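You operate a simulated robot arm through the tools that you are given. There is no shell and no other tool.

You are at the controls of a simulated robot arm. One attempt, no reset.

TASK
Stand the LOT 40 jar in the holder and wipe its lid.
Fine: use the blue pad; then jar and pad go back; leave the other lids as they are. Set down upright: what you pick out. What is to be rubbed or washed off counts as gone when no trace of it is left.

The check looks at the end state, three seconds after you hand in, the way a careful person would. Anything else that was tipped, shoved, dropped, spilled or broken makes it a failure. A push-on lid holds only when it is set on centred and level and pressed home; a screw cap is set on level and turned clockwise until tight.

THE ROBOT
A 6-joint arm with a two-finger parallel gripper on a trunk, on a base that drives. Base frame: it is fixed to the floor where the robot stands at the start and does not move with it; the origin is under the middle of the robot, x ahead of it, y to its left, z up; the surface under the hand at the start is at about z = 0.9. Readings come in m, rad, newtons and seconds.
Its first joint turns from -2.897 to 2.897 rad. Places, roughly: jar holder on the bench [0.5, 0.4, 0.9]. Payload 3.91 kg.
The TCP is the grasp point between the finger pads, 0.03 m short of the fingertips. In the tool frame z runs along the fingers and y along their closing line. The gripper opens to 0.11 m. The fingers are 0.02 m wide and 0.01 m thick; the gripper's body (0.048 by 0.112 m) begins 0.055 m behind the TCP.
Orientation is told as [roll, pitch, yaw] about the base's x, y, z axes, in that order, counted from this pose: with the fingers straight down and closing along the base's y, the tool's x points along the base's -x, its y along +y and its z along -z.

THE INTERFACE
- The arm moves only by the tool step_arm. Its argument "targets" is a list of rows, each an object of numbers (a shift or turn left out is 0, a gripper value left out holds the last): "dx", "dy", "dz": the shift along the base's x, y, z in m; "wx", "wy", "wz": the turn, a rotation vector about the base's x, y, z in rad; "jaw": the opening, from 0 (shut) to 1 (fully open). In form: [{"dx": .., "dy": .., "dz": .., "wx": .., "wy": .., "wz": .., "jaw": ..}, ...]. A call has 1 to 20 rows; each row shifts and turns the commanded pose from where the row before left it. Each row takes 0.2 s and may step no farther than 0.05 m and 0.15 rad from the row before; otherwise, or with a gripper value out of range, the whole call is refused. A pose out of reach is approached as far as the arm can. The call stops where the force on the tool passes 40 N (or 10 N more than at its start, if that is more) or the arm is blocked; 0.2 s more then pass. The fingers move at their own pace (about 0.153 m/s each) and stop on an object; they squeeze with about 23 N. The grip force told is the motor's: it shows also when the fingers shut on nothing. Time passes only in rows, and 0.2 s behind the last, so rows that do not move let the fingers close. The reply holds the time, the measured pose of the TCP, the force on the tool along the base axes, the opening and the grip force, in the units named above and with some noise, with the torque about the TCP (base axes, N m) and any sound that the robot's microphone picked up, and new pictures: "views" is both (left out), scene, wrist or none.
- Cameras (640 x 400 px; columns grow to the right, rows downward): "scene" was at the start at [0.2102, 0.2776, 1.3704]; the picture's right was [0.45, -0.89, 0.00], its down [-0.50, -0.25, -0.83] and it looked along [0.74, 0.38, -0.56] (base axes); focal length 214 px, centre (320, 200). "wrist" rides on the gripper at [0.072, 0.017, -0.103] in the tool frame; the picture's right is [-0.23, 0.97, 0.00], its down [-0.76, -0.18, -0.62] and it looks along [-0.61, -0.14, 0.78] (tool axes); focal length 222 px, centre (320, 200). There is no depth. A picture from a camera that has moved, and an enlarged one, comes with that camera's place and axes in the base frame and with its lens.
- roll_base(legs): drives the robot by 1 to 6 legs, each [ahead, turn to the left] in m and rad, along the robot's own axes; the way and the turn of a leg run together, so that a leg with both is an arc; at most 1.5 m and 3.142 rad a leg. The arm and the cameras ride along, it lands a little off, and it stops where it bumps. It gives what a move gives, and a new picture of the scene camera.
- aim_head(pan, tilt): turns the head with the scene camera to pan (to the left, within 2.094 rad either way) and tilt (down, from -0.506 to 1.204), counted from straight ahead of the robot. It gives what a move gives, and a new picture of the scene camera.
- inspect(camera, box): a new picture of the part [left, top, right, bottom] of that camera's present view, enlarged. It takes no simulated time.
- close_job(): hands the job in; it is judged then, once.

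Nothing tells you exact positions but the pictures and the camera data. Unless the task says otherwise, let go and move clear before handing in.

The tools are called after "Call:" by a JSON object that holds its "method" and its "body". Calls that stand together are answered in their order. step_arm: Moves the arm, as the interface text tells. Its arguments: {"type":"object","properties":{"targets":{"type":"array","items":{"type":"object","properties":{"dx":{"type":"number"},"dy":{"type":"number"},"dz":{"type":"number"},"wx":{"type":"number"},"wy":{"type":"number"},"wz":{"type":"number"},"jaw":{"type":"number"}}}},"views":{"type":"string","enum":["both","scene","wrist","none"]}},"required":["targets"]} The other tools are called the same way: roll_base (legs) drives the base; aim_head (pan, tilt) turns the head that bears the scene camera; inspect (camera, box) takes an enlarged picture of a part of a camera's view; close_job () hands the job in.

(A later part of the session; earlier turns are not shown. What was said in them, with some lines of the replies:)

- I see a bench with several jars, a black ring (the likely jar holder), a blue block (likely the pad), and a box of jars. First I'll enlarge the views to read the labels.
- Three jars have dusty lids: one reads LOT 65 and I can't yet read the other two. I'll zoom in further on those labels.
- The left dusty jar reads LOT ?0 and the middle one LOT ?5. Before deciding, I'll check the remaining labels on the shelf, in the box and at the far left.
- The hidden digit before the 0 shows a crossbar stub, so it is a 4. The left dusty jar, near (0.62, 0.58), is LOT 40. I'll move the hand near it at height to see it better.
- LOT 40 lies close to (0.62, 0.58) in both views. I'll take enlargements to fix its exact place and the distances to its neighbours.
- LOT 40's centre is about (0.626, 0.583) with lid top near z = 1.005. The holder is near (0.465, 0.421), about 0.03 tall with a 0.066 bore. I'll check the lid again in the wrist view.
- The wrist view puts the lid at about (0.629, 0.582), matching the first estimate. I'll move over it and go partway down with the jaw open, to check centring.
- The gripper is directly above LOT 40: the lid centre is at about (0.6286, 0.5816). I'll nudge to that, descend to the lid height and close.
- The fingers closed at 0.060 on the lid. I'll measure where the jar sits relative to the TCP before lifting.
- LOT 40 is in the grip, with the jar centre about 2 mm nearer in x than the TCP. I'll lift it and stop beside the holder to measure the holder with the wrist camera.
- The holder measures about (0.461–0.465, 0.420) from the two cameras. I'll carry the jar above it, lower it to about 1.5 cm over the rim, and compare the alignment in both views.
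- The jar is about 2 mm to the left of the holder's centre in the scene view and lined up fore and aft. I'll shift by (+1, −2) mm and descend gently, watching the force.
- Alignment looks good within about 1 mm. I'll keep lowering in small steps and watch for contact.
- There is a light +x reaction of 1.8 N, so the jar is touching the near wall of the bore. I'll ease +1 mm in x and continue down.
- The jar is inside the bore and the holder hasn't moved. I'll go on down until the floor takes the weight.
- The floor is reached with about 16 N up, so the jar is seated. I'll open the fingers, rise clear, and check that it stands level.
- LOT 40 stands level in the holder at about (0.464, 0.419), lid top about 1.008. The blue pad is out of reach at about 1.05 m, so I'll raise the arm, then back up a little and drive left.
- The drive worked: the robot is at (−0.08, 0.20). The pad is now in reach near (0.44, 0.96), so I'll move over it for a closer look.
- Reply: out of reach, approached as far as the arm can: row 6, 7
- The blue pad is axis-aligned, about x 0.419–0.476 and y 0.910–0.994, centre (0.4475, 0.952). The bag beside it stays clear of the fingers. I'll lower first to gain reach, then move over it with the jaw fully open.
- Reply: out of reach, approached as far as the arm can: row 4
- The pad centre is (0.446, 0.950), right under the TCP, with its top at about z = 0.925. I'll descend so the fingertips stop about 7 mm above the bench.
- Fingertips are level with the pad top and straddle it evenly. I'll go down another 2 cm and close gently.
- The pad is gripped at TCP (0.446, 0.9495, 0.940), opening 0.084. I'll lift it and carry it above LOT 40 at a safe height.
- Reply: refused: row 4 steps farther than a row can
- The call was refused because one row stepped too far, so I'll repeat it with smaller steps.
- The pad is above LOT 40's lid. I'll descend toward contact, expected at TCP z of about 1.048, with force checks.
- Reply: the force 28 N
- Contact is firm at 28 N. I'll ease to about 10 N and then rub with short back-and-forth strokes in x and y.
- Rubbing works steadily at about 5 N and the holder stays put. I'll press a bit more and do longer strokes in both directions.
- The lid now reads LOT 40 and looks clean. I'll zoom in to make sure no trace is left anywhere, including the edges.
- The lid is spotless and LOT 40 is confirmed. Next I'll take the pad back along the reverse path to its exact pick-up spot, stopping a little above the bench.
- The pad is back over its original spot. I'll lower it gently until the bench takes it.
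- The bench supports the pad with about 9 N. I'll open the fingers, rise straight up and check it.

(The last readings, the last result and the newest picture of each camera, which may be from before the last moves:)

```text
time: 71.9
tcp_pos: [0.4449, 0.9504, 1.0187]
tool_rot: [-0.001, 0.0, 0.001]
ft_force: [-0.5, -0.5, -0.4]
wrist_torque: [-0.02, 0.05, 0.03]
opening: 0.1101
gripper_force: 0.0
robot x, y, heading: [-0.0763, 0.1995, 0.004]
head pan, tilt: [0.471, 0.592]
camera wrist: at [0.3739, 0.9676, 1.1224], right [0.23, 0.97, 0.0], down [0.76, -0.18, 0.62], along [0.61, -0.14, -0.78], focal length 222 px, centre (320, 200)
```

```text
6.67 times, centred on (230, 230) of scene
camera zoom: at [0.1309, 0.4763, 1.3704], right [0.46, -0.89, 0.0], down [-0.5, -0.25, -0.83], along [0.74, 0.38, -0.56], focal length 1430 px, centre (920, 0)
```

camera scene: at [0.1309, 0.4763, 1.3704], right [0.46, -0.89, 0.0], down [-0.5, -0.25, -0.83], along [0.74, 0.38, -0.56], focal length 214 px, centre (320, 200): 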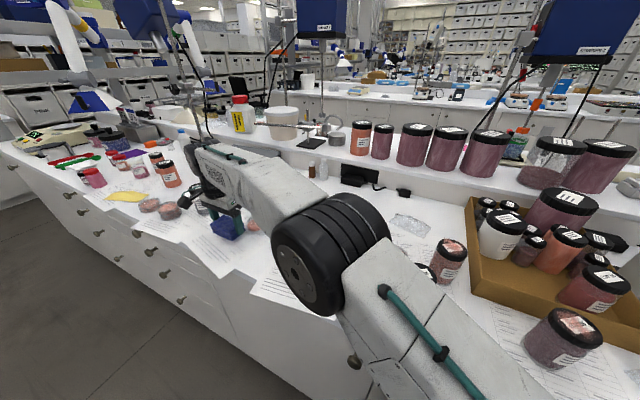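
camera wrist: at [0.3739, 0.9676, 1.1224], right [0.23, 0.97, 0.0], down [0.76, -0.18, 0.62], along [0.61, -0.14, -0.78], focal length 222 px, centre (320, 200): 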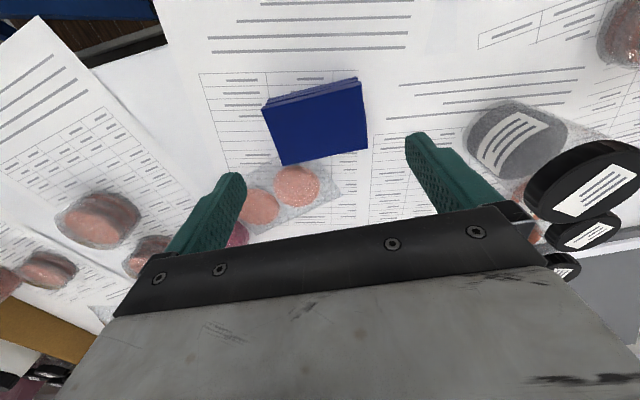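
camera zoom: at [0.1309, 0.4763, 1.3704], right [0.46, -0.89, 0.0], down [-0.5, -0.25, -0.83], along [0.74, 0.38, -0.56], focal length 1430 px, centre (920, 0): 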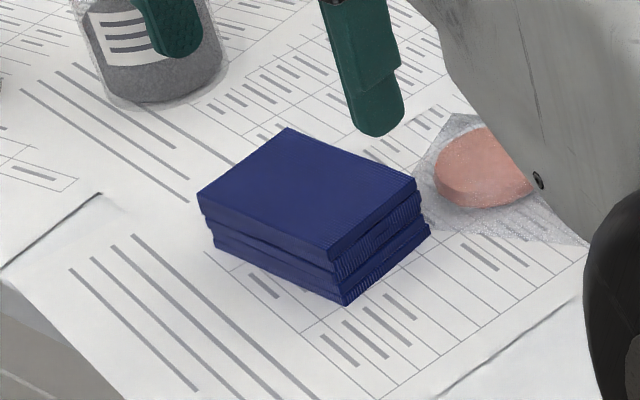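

The pad is back on its exact spot within about a millimetre. I'll return to LOT 40 at a safe height, narrowing the jaw on the way.

Call:
{"method": "step_arm", "body": {"targets": [{"dy": -0.02, "dz": 0.04}, {"dy": -0.03, "dz": 0.035}, {"dy": -0.03, "dz": 0.035}, {"dx": 0.002, "dy": -0.045, "dz": 0.01}, {"dx": 0.002, "dy": -0.045}, {"dx": 0.002, "dy": -0.045}, {"dx": 0.002, "dy": -0.045}, {"dx": 0.002, "dy": -0.045}, {"dx": 0.002, "dy": -0.045}, {"dx": 0.002, "dy": -0.045}, {"dx": 0.002, "dy": -0.045}, {"dx": 0.002, "dy": -0.045}, {"dx": 0.003, "dy": -0.045, "jaw": 0.8}, {"dy": -0.001}, {}, {}]}}

Call:
{"method": "inspect", "body": {"camera": "wrist", "box": [200, 30, 440, 180]}}

Call:
{"method": "inspect", "body": {"camera": "scene", "box": [340, 220, 480, 320]}}

Call:
{"method": "step_arm", "body": {"targets": [{}], "views": "none"}}

Call:
{"method": "step_arm", "body": {"targets": [{}], "views": "none"}}

```text
time: 75.3
tcp_pos: [0.466, 0.4172, 1.1384]
tool_rot: [0.0, 0.001, 0.0]
ft_force: [-0.4, 0.8, 0.8]
wrist_torque: [-0.01, 0.0, 0.02]
opening: 0.0879
gripper_force: 0.0
robot x, y, heading: [-0.0796, 0.1991, 0.003]
head pan, tilt: [0.471, 0.592]
camera scene: at [0.1309, 0.4761, 1.3704], right [0.46, -0.89, 0.0], down [-0.5, -0.25, -0.83], along [0.74, 0.38, -0.56], focal length 214 px, centre (320, 200)
camera wrist: at [0.3948, 0.4346, 1.2415], right [0.23, 0.97, 0.0], down [0.76, -0.18, 0.62], along [0.61, -0.14, -0.78], focal length 222 px, centre (320, 200)
```

scene: 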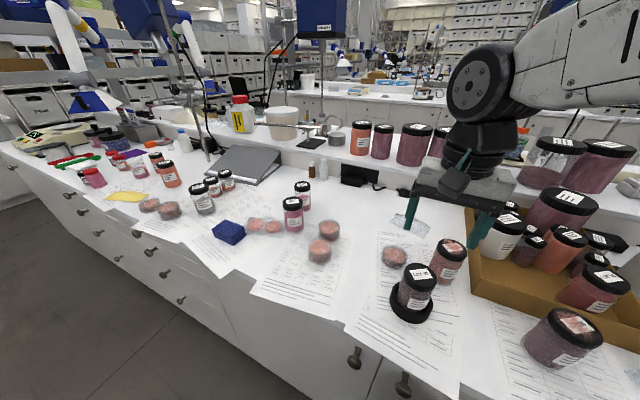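
wrist: 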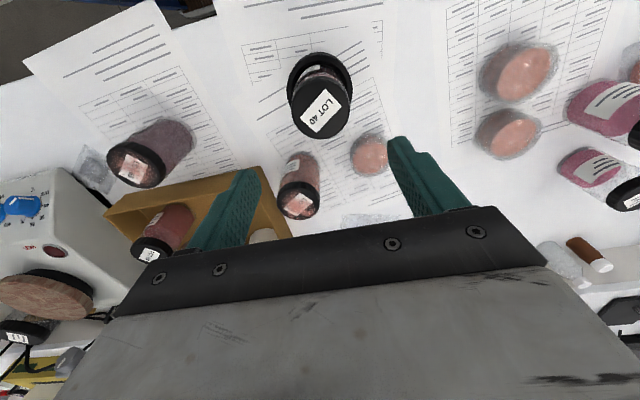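

```text
2.67 times, centred on (320, 105) of wrist
camera zoom: at [0.3948, 0.4346, 1.2415], right [0.23, 0.97, 0.0], down [0.76, -0.18, 0.62], along [0.61, -0.14, -0.78], focal length 592 px, centre (320, 453)
```

zoom: 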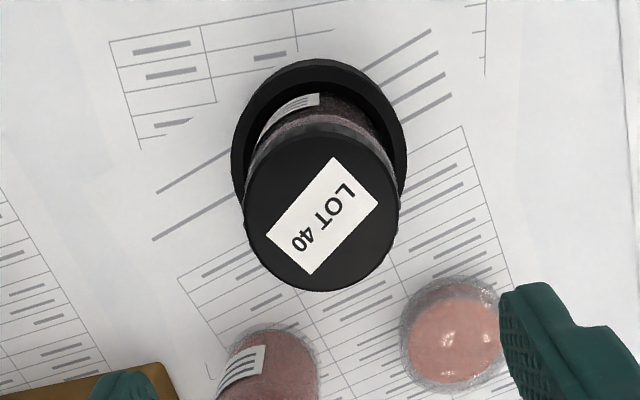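

```text
4.00 times, centred on (410, 270) of scene
camera zoom: at [0.1309, 0.4761, 1.3704], right [0.46, -0.89, 0.0], down [-0.5, -0.25, -0.83], along [0.74, 0.38, -0.56], focal length 858 px, centre (-40, -80)
```

zoom: 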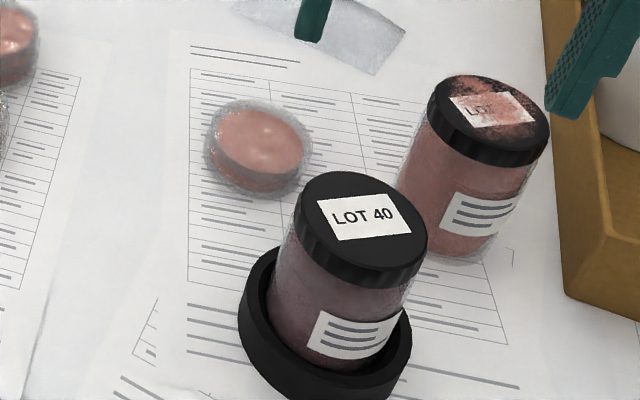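

```text
time: 75.7
tcp_pos: [0.4674, 0.4185, 1.1374]
tool_rot: [0.001, -0.001, 0.004]
ft_force: [0.3, -0.3, -0.1]
wrist_torque: [-0.03, 0.02, 0.03]
opening: 0.0882
gripper_force: 0.1
robot x, y, heading: [-0.0768, 0.1987, 0.003]
head pan, tilt: [0.471, 0.592]
```

```text
time: 76.1
tcp_pos: [0.4668, 0.4188, 1.1378]
tool_rot: [0.001, -0.001, 0.003]
ft_force: [-0.7, 0.5, -0.3]
wrist_torque: [0.01, 0.03, -0.01]
opening: 0.0877
gripper_force: 0.0
robot x, y, heading: [-0.0789, 0.1957, -0.0]
head pan, tilt: [0.471, 0.592]
```

LOT 40 sits under the gripper. I'll descend to the same grip height as before and close.

Call:
{"method": "step_arm", "body": {"targets": [{"dz": -0.04}, {"dz": -0.04}, {"dz": -0.04}, {"dz": -0.025}, {"dz": -0.008}, {}, {"jaw": 0.6}, {"jaw": 0.4}, {}, {}], "views": "wrist"}}

Call:
{"method": "inspect", "body": {"camera": "wrist", "box": [240, 130, 400, 240]}}

Call:
{"method": "step_arm", "body": {"targets": [{}], "views": "none"}}

Call:
{"method": "step_arm", "body": {"targets": [{}], "views": "none"}}

Call:
{"method": "step_arm", "body": {"targets": [{}], "views": "none"}}

```text
time: 78.3
tcp_pos: [0.4676, 0.4176, 0.9851]
tool_rot: [-0.001, 0.0, 0.003]
ft_force: [-0.5, -0.1, -0.3]
wrist_torque: [0.01, -0.06, 0.0]
opening: 0.0597
gripper_force: 22.6
robot x, y, heading: [-0.0773, 0.1983, 0.004]
head pan, tilt: [0.471, 0.592]
camera wrist: at [0.3955, 0.4339, 1.0906], right [0.23, 0.97, 0.0], down [0.76, -0.18, 0.62], along [0.61, -0.14, -0.78], focal length 222 px, centre (320, 200)
```

wrist: 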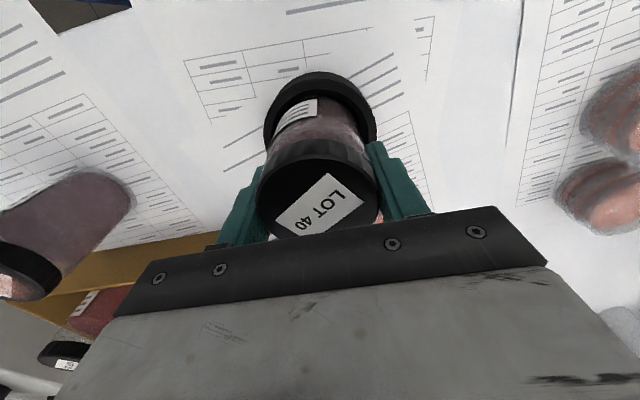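

```text
3.64 times, centred on (320, 185) of wrist
camera zoom: at [0.3955, 0.4339, 1.0906], right [0.23, 0.97, 0.0], down [0.76, -0.18, 0.62], along [0.61, -0.14, -0.78], focal length 808 px, centre (320, 254)
```

zoom: 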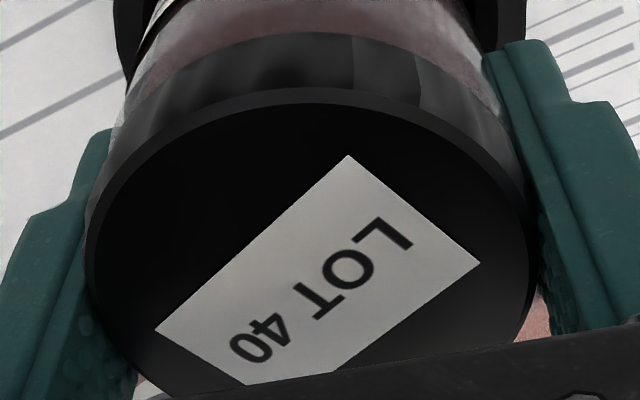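

```text
time: 78.7
tcp_pos: [0.4664, 0.4167, 0.9862]
tool_rot: [0.0, -0.001, 0.001]
ft_force: [-0.3, -0.6, 0.4]
wrist_torque: [0.0, -0.01, 0.01]
opening: 0.0596
gripper_force: 23.0
robot x, y, heading: [-0.076, 0.2015, 0.001]
head pan, tilt: [0.471, 0.592]
```

```text
time: 79.1
tcp_pos: [0.4676, 0.4168, 0.9861]
tool_rot: [0.001, 0.001, 0.002]
ft_force: [-0.2, -0.2, -1.4]
wrist_torque: [0.0, 0.01, 0.01]
opening: 0.0598
gripper_force: 23.5
robot x, y, heading: [-0.0779, 0.1975, 0.001]
head pan, tilt: [0.471, 0.592]
```

```text
time: 79.5
tcp_pos: [0.4672, 0.4173, 0.986]
tool_rot: [0.0, 0.0, 0.002]
ft_force: [0.7, 0.5, 0.3]
wrist_torque: [-0.03, -0.02, 0.0]
opening: 0.0597
gripper_force: 23.3
robot x, y, heading: [-0.0807, 0.198, 0.006]
head pan, tilt: [0.471, 0.592]
```

The grip offset and orientation are the same as at the first pick-up. I'll lift straight out of the holder and check that the holder stays behind.

Call:
{"method": "step_arm", "body": {"targets": [{"dz": 0.005}, {"dz": 0.01}, {"dz": 0.015}, {"dz": 0.03}, {"dz": 0.03}, {"dz": 0.02}, {}]}}

Call:
{"method": "step_arm", "body": {"targets": [{"dy": 0.035}, {"dy": 0.035}, {"dy": 0.035}, {"dx": 0.035, "dy": 0.012}, {"dx": 0.035, "dy": 0.012}, {"dx": 0.035, "dy": 0.012}, {"dx": 0.035, "dy": 0.012}, {"dx": 0.0246, "dy": 0.0094}, {}, {}]}}

Call:
{"method": "step_arm", "body": {"targets": [{}], "views": "none"}}

Call:
{"method": "step_arm", "body": {"targets": [{}], "views": "none"}}

Call:
{"method": "step_arm", "body": {"targets": [{}], "views": "none"}}

```text
time: 81.1
tcp_pos: [0.4681, 0.4174, 1.0944]
tool_rot: [0.001, 0.001, 0.001]
ft_force: [0.9, 0.1, -2.6]
wrist_torque: [0.0, 0.04, -0.02]
opening: 0.0595
gripper_force: 23.1
robot x, y, heading: [-0.0781, 0.2005, 0.004]
head pan, tilt: [0.471, 0.592]
camera scene: at [0.131, 0.4761, 1.3704], right [0.46, -0.89, 0.0], down [-0.5, -0.25, -0.83], along [0.74, 0.38, -0.56], focal length 214 px, centre (320, 200)
camera wrist: at [0.396, 0.4345, 1.1994], right [0.23, 0.97, 0.0], down [0.76, -0.18, 0.62], along [0.61, -0.14, -0.78], focal length 222 px, centre (320, 200)
```

scene: 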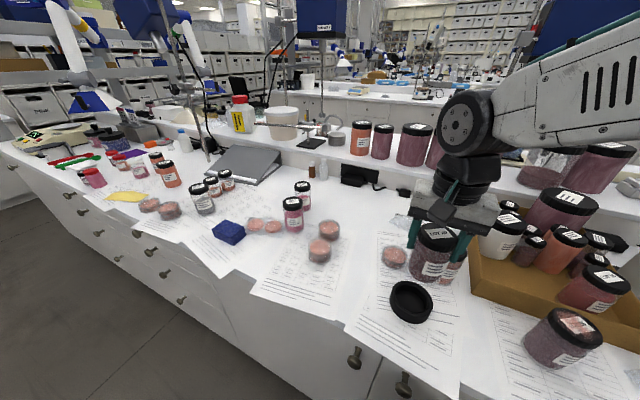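
wrist: 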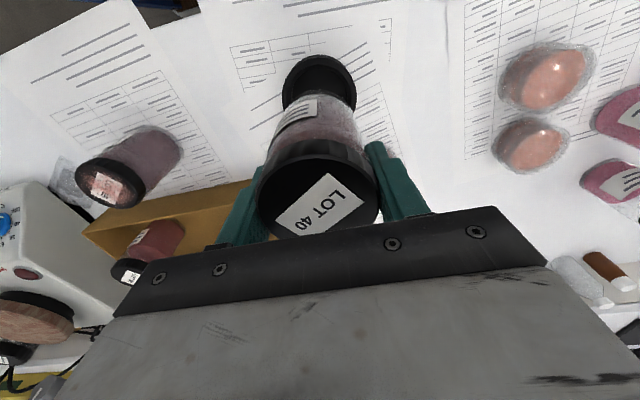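

```text
time: 83.3
tcp_pos: [0.6328, 0.5788, 1.0956]
tool_rot: [0.001, -0.001, 0.003]
ft_force: [0.7, 0.0, -2.5]
wrist_torque: [0.01, 0.01, 0.02]
opening: 0.0595
gripper_force: 22.9
robot x, y, heading: [-0.0808, 0.1983, 0.003]
head pan, tilt: [0.471, 0.592]
camera scene: at [0.131, 0.4762, 1.3704], right [0.46, -0.89, 0.0], down [-0.5, -0.25, -0.83], along [0.74, 0.38, -0.56], focal length 214 px, centre (320, 200)
camera wrist: at [0.5616, 0.5955, 1.1998], right [0.23, 0.97, 0.0], down [0.76, -0.18, 0.62], along [0.61, -0.14, -0.78], focal length 222 px, centre (320, 200)
```

scene: 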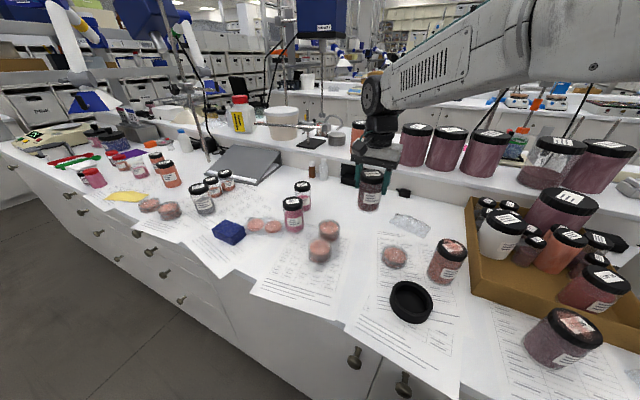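
wrist: 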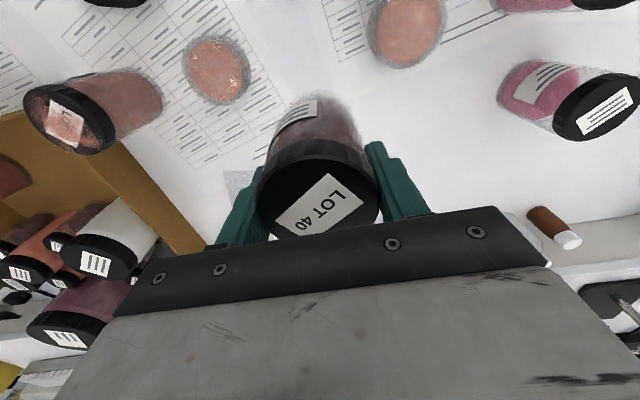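

```text
time: 83.7
tcp_pos: [0.6339, 0.5791, 1.0956]
tool_rot: [0.001, 0.0, 0.002]
ft_force: [0.6, -0.6, -1.1]
wrist_torque: [0.02, -0.01, 0.0]
opening: 0.0599
gripper_force: 22.9
robot x, y, heading: [-0.0823, 0.1988, -0.0]
head pan, tilt: [0.471, 0.592]
```

```text
time: 84.1
tcp_pos: [0.6332, 0.579, 1.0954]
tool_rot: [0.0, -0.001, 0.003]
ft_force: [0.4, -0.8, -1.5]
wrist_torque: [0.01, -0.03, 0.0]
opening: 0.0595
gripper_force: 23.4
robot x, y, heading: [-0.0772, 0.1978, -0.0]
head pan, tilt: [0.471, 0.592]
```

```text
time: 84.5
tcp_pos: [0.632, 0.5775, 1.0953]
tool_rot: [0.001, 0.0, 0.002]
ft_force: [-0.8, 0.0, -1.6]
wrist_torque: [0.0, 0.0, -0.03]
opening: 0.0596
gripper_force: 23.0
robot x, y, heading: [-0.0815, 0.1966, 0.001]
head pan, tilt: [0.471, 0.592]
```

The jar is above its original spot. I'll make a 1 mm correction, lower it to just above the bench, then creep down to contact.

Call:
{"method": "step_arm", "body": {"targets": [{"dx": -0.001, "dy": 0.001, "dz": -0.03}, {"dz": -0.03}, {"dz": -0.03}, {"dz": -0.01}, {"dz": -0.006}, {}], "views": "none"}}

Call:
{"method": "step_arm", "body": {"targets": [{"dz": -0.002}, {"dz": -0.001}, {}], "views": "none"}}

Call:
{"method": "step_arm", "body": {"targets": [{"dz": -0.001}, {"dz": -0.001}, {}], "views": "none"}}

Call:
{"method": "inspect", "body": {"camera": "scene", "box": [310, 150, 430, 250]}}

```text
time: 85.9
tcp_pos: [0.6306, 0.5817, 0.99]
tool_rot: [-0.002, 0.002, 0.002]
ft_force: [0.0, -0.4, -2.4]
wrist_torque: [-0.05, 0.01, 0.01]
opening: 0.0597
gripper_force: 22.9
robot x, y, heading: [-0.0838, 0.1971, -0.001]
head pan, tilt: [0.471, 0.592]
```

```text
time: 86.7
tcp_pos: [0.631, 0.5812, 0.9868]
tool_rot: [0.001, 0.001, 0.001]
ft_force: [-0.4, 0.3, -2.0]
wrist_torque: [0.03, 0.01, 0.01]
opening: 0.0599
gripper_force: 23.3
robot x, y, heading: [-0.082, 0.1978, 0.002]
head pan, tilt: [0.471, 0.592]
```

```text
time: 87.5
tcp_pos: [0.63, 0.582, 0.9835]
tool_rot: [-0.002, 0.0, 0.002]
ft_force: [0.3, 0.1, -1.5]
wrist_torque: [0.01, -0.04, 0.03]
opening: 0.0596
gripper_force: 22.6
robot x, y, heading: [-0.0797, 0.2018, 0.002]
head pan, tilt: [0.471, 0.592]
```

```text
4.00 times, centred on (370, 200) of scene
camera zoom: at [0.131, 0.4762, 1.3704], right [0.46, -0.89, 0.0], down [-0.5, -0.25, -0.83], along [0.74, 0.38, -0.56], focal length 858 px, centre (120, 200)
```

zoom: 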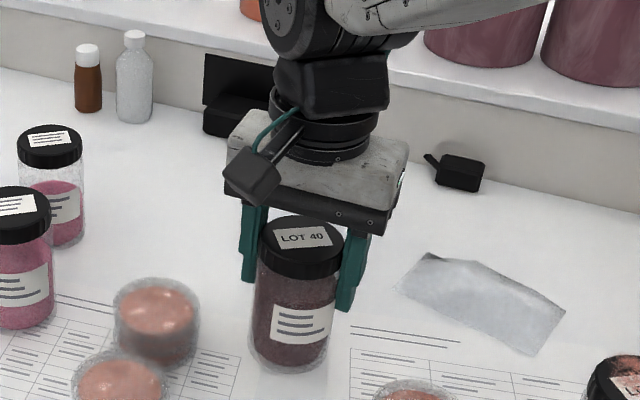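

Call:
{"method": "step_arm", "body": {"targets": [{"dz": -0.001}, {}], "views": "none"}}

Call:
{"method": "step_arm", "body": {"targets": [{"dz": -0.001}, {}], "views": "none"}}

```text
time: 88.1
tcp_pos: [0.6303, 0.5804, 0.983]
tool_rot: [-0.001, 0.001, 0.002]
ft_force: [0.1, 0.9, -1.6]
wrist_torque: [0.0, 0.0, -0.01]
opening: 0.0599
gripper_force: 23.3
robot x, y, heading: [-0.0792, 0.1965, 0.0]
head pan, tilt: [0.471, 0.592]
```

```text
time: 88.7
tcp_pos: [0.6301, 0.5811, 0.9806]
tool_rot: [0.0, 0.0, 0.002]
ft_force: [-1.0, 0.3, -2.2]
wrist_torque: [0.03, 0.01, 0.02]
opening: 0.0596
gripper_force: 22.4
robot x, y, heading: [-0.0761, 0.1981, 0.002]
head pan, tilt: [0.471, 0.592]
```

Call:
{"method": "step_arm", "body": {"targets": [{"dx": 0.001, "dy": -0.0015, "dz": -0.001}, {}], "views": "none"}}

Call:
{"method": "step_arm", "body": {"targets": [{"dz": -0.001}, {}], "views": "none"}}

```text
time: 89.3
tcp_pos: [0.6318, 0.5795, 0.9819]
tool_rot: [-0.002, 0.0, 0.0]
ft_force: [0.6, -0.2, -2.0]
wrist_torque: [-0.03, -0.02, -0.02]
opening: 0.0598
gripper_force: 23.1
robot x, y, heading: [-0.0789, 0.1984, -0.0]
head pan, tilt: [0.471, 0.592]
```

```text
time: 89.9
tcp_pos: [0.6316, 0.579, 0.9807]
tool_rot: [0.003, -0.002, 0.002]
ft_force: [-1.5, -0.2, 7.7]
wrist_torque: [0.08, 0.27, 0.02]
opening: 0.0596
gripper_force: 22.8
robot x, y, heading: [-0.0783, 0.1962, 0.002]
head pan, tilt: [0.471, 0.592]
```

The jar has landed with about 8 N at its original spot. I'll release, rise straight up, and check everything.

Call:
{"method": "step_arm", "body": {"targets": [{"jaw": 0.65}, {"jaw": 0.85}, {}, {"dz": 0.03}, {"dz": 0.04}, {"dz": 0.04}, {"dz": 0.04}, {"dx": -0.04}, {"dx": -0.04, "dz": 0.02}, {"dx": -0.04, "dz": 0.02}, {}]}}

Call:
{"method": "inspect", "body": {"camera": "scene", "box": [310, 150, 430, 250]}}

Call:
{"method": "inspect", "body": {"camera": "wrist", "box": [200, 30, 440, 180]}}

Call:
{"method": "inspect", "body": {"camera": "scene", "box": [340, 190, 640, 380]}}

Call:
{"method": "inspect", "body": {"camera": "scene", "box": [180, 170, 360, 280]}}

```text
time: 92.3
tcp_pos: [0.512, 0.5787, 1.1702]
tool_rot: [0.0, 0.0, 0.002]
ft_force: [0.4, -0.1, -0.3]
wrist_torque: [0.02, 0.05, 0.01]
opening: 0.0936
gripper_force: 0.1
robot x, y, heading: [-0.0797, 0.1998, -0.004]
head pan, tilt: [0.471, 0.592]
camera scene: at [0.131, 0.4761, 1.3704], right [0.46, -0.89, 0.0], down [-0.5, -0.25, -0.83], along [0.74, 0.38, -0.56], focal length 214 px, centre (320, 200)
camera wrist: at [0.4403, 0.5962, 1.2733], right [0.23, 0.97, 0.0], down [0.76, -0.18, 0.62], along [0.61, -0.14, -0.78], focal length 222 px, centre (320, 200)
```

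scene: 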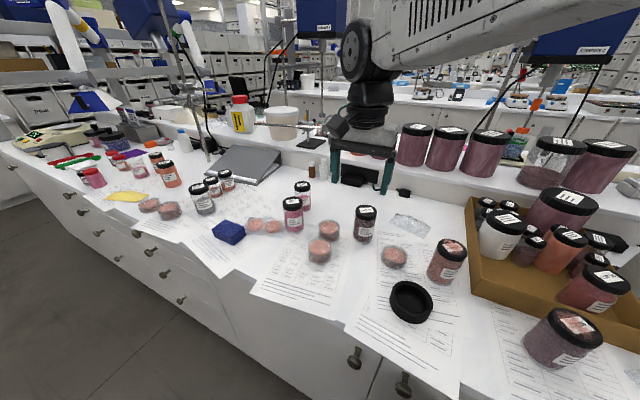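
wrist: 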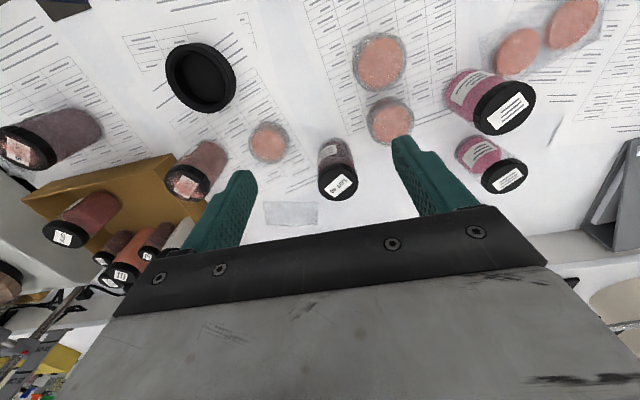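

```text
4.00 times, centred on (370, 200) of scene
camera zoom: at [0.131, 0.4761, 1.3704], right [0.46, -0.89, 0.0], down [-0.5, -0.25, -0.83], along [0.74, 0.38, -0.56], focal length 858 px, centre (120, 200)
```

zoom: 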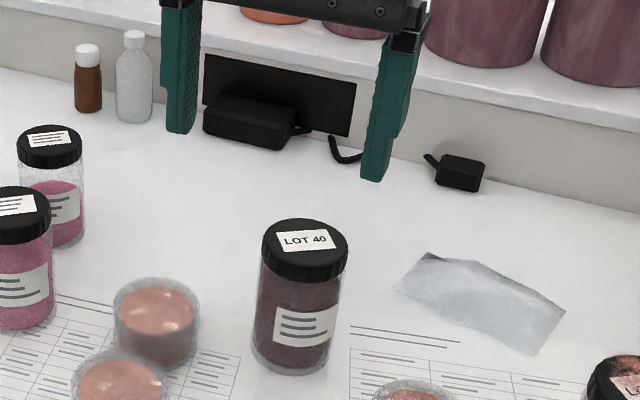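

```text
2.67 times, centred on (320, 105) of wrist
camera zoom: at [0.4403, 0.5962, 1.2733], right [0.23, 0.97, 0.0], down [0.76, -0.18, 0.62], along [0.61, -0.14, -0.78], focal length 592 px, centre (320, 453)
```

zoom: 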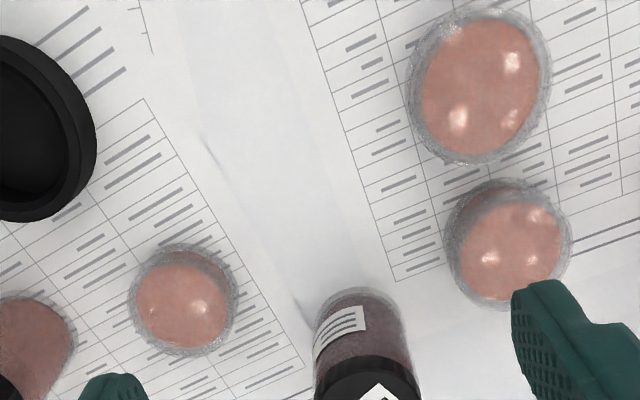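

```text
2.11 times, centred on (490, 285) of scene
camera zoom: at [0.131, 0.4761, 1.3704], right [0.46, -0.89, 0.0], down [-0.5, -0.25, -0.83], along [0.74, 0.38, -0.56], focal length 452 px, centre (-38, 21)
```

zoom: 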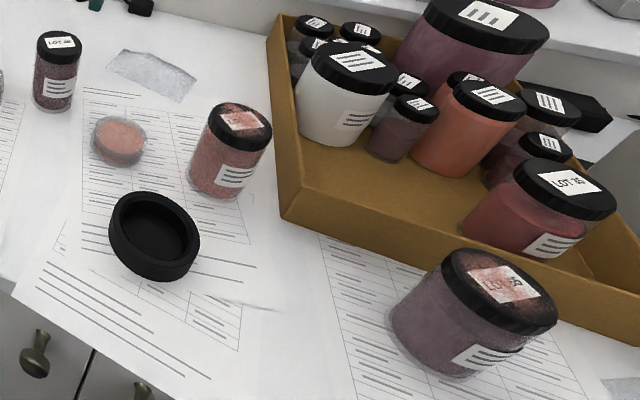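

```text
3.56 times, centred on (270, 225) of scene
camera zoom: at [0.131, 0.4761, 1.3704], right [0.46, -0.89, 0.0], down [-0.5, -0.25, -0.83], along [0.74, 0.38, -0.56], focal length 763 px, centre (498, 111)
```

zoom: 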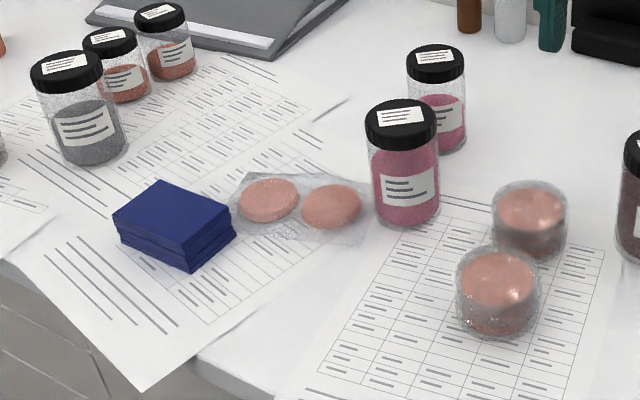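

Everything looks in place: LOT 40 upright on its spot, the pad on its spot, the holder unmoved, the other lids untouched. I'll take one last close look at the lid.

Call:
{"method": "inspect", "body": {"camera": "scene", "box": [348, 200, 388, 225]}}

Call:
{"method": "inspect", "body": {"camera": "wrist", "box": [308, 150, 368, 205]}}

```text
16.00 times, centred on (368, 212) of scene
camera zoom: at [0.131, 0.4761, 1.3704], right [0.46, -0.89, 0.0], down [-0.5, -0.25, -0.83], along [0.74, 0.38, -0.56], focal length 3432 px, centre (-448, 0)
```

zoom: 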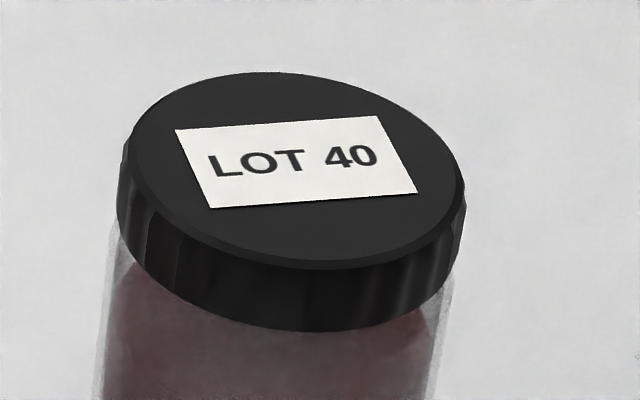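

```text
7.27 times, centred on (338, 178) of wrist
camera zoom: at [0.4403, 0.5962, 1.2733], right [0.23, 0.97, 0.0], down [0.76, -0.18, 0.62], along [0.61, -0.14, -0.78], focal length 1615 px, centre (189, 364)
```

zoom: 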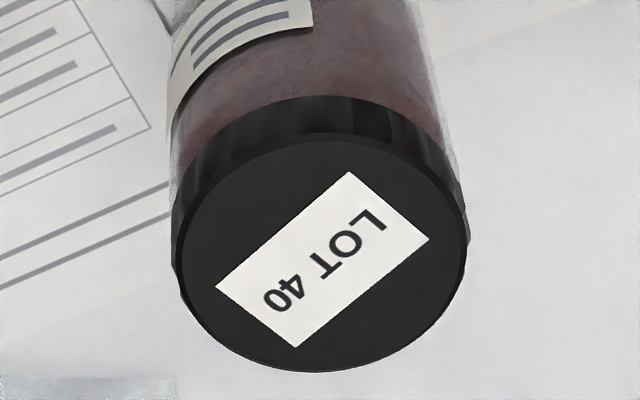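

The lid is spotless, the jar and pad are back in their places, and the gripper is empty and clear. I'm handing in the job.

Call:
{"method": "close_job", "body": {}}

```text
The job is handed in.
```

I stood the LOT 40 jar in the holder, wiped its lid clean with the blue pad, and put both back. I've handed the job in; the reply gave no verdict.

- **Jar:** the lid was too dusty to read for certain at the start, but once wiped it clearly reads LOT 40. Close-up views from both cameras show no dust left on it. The jar stands upright within a few millimetres of where it was.
- **Pad:** it is back on its original spot, within about a millimetre.
- **Everything else:** the other dusty lids were left alone. In the last pictures nothing looked tipped, moved or spilled, and the holder had not shifted.
- **Robot:** the pad was out of reach, so I drove the base about 0.08 m back and 0.2 m to the left and left it there. The gripper is empty and clear of the jars.
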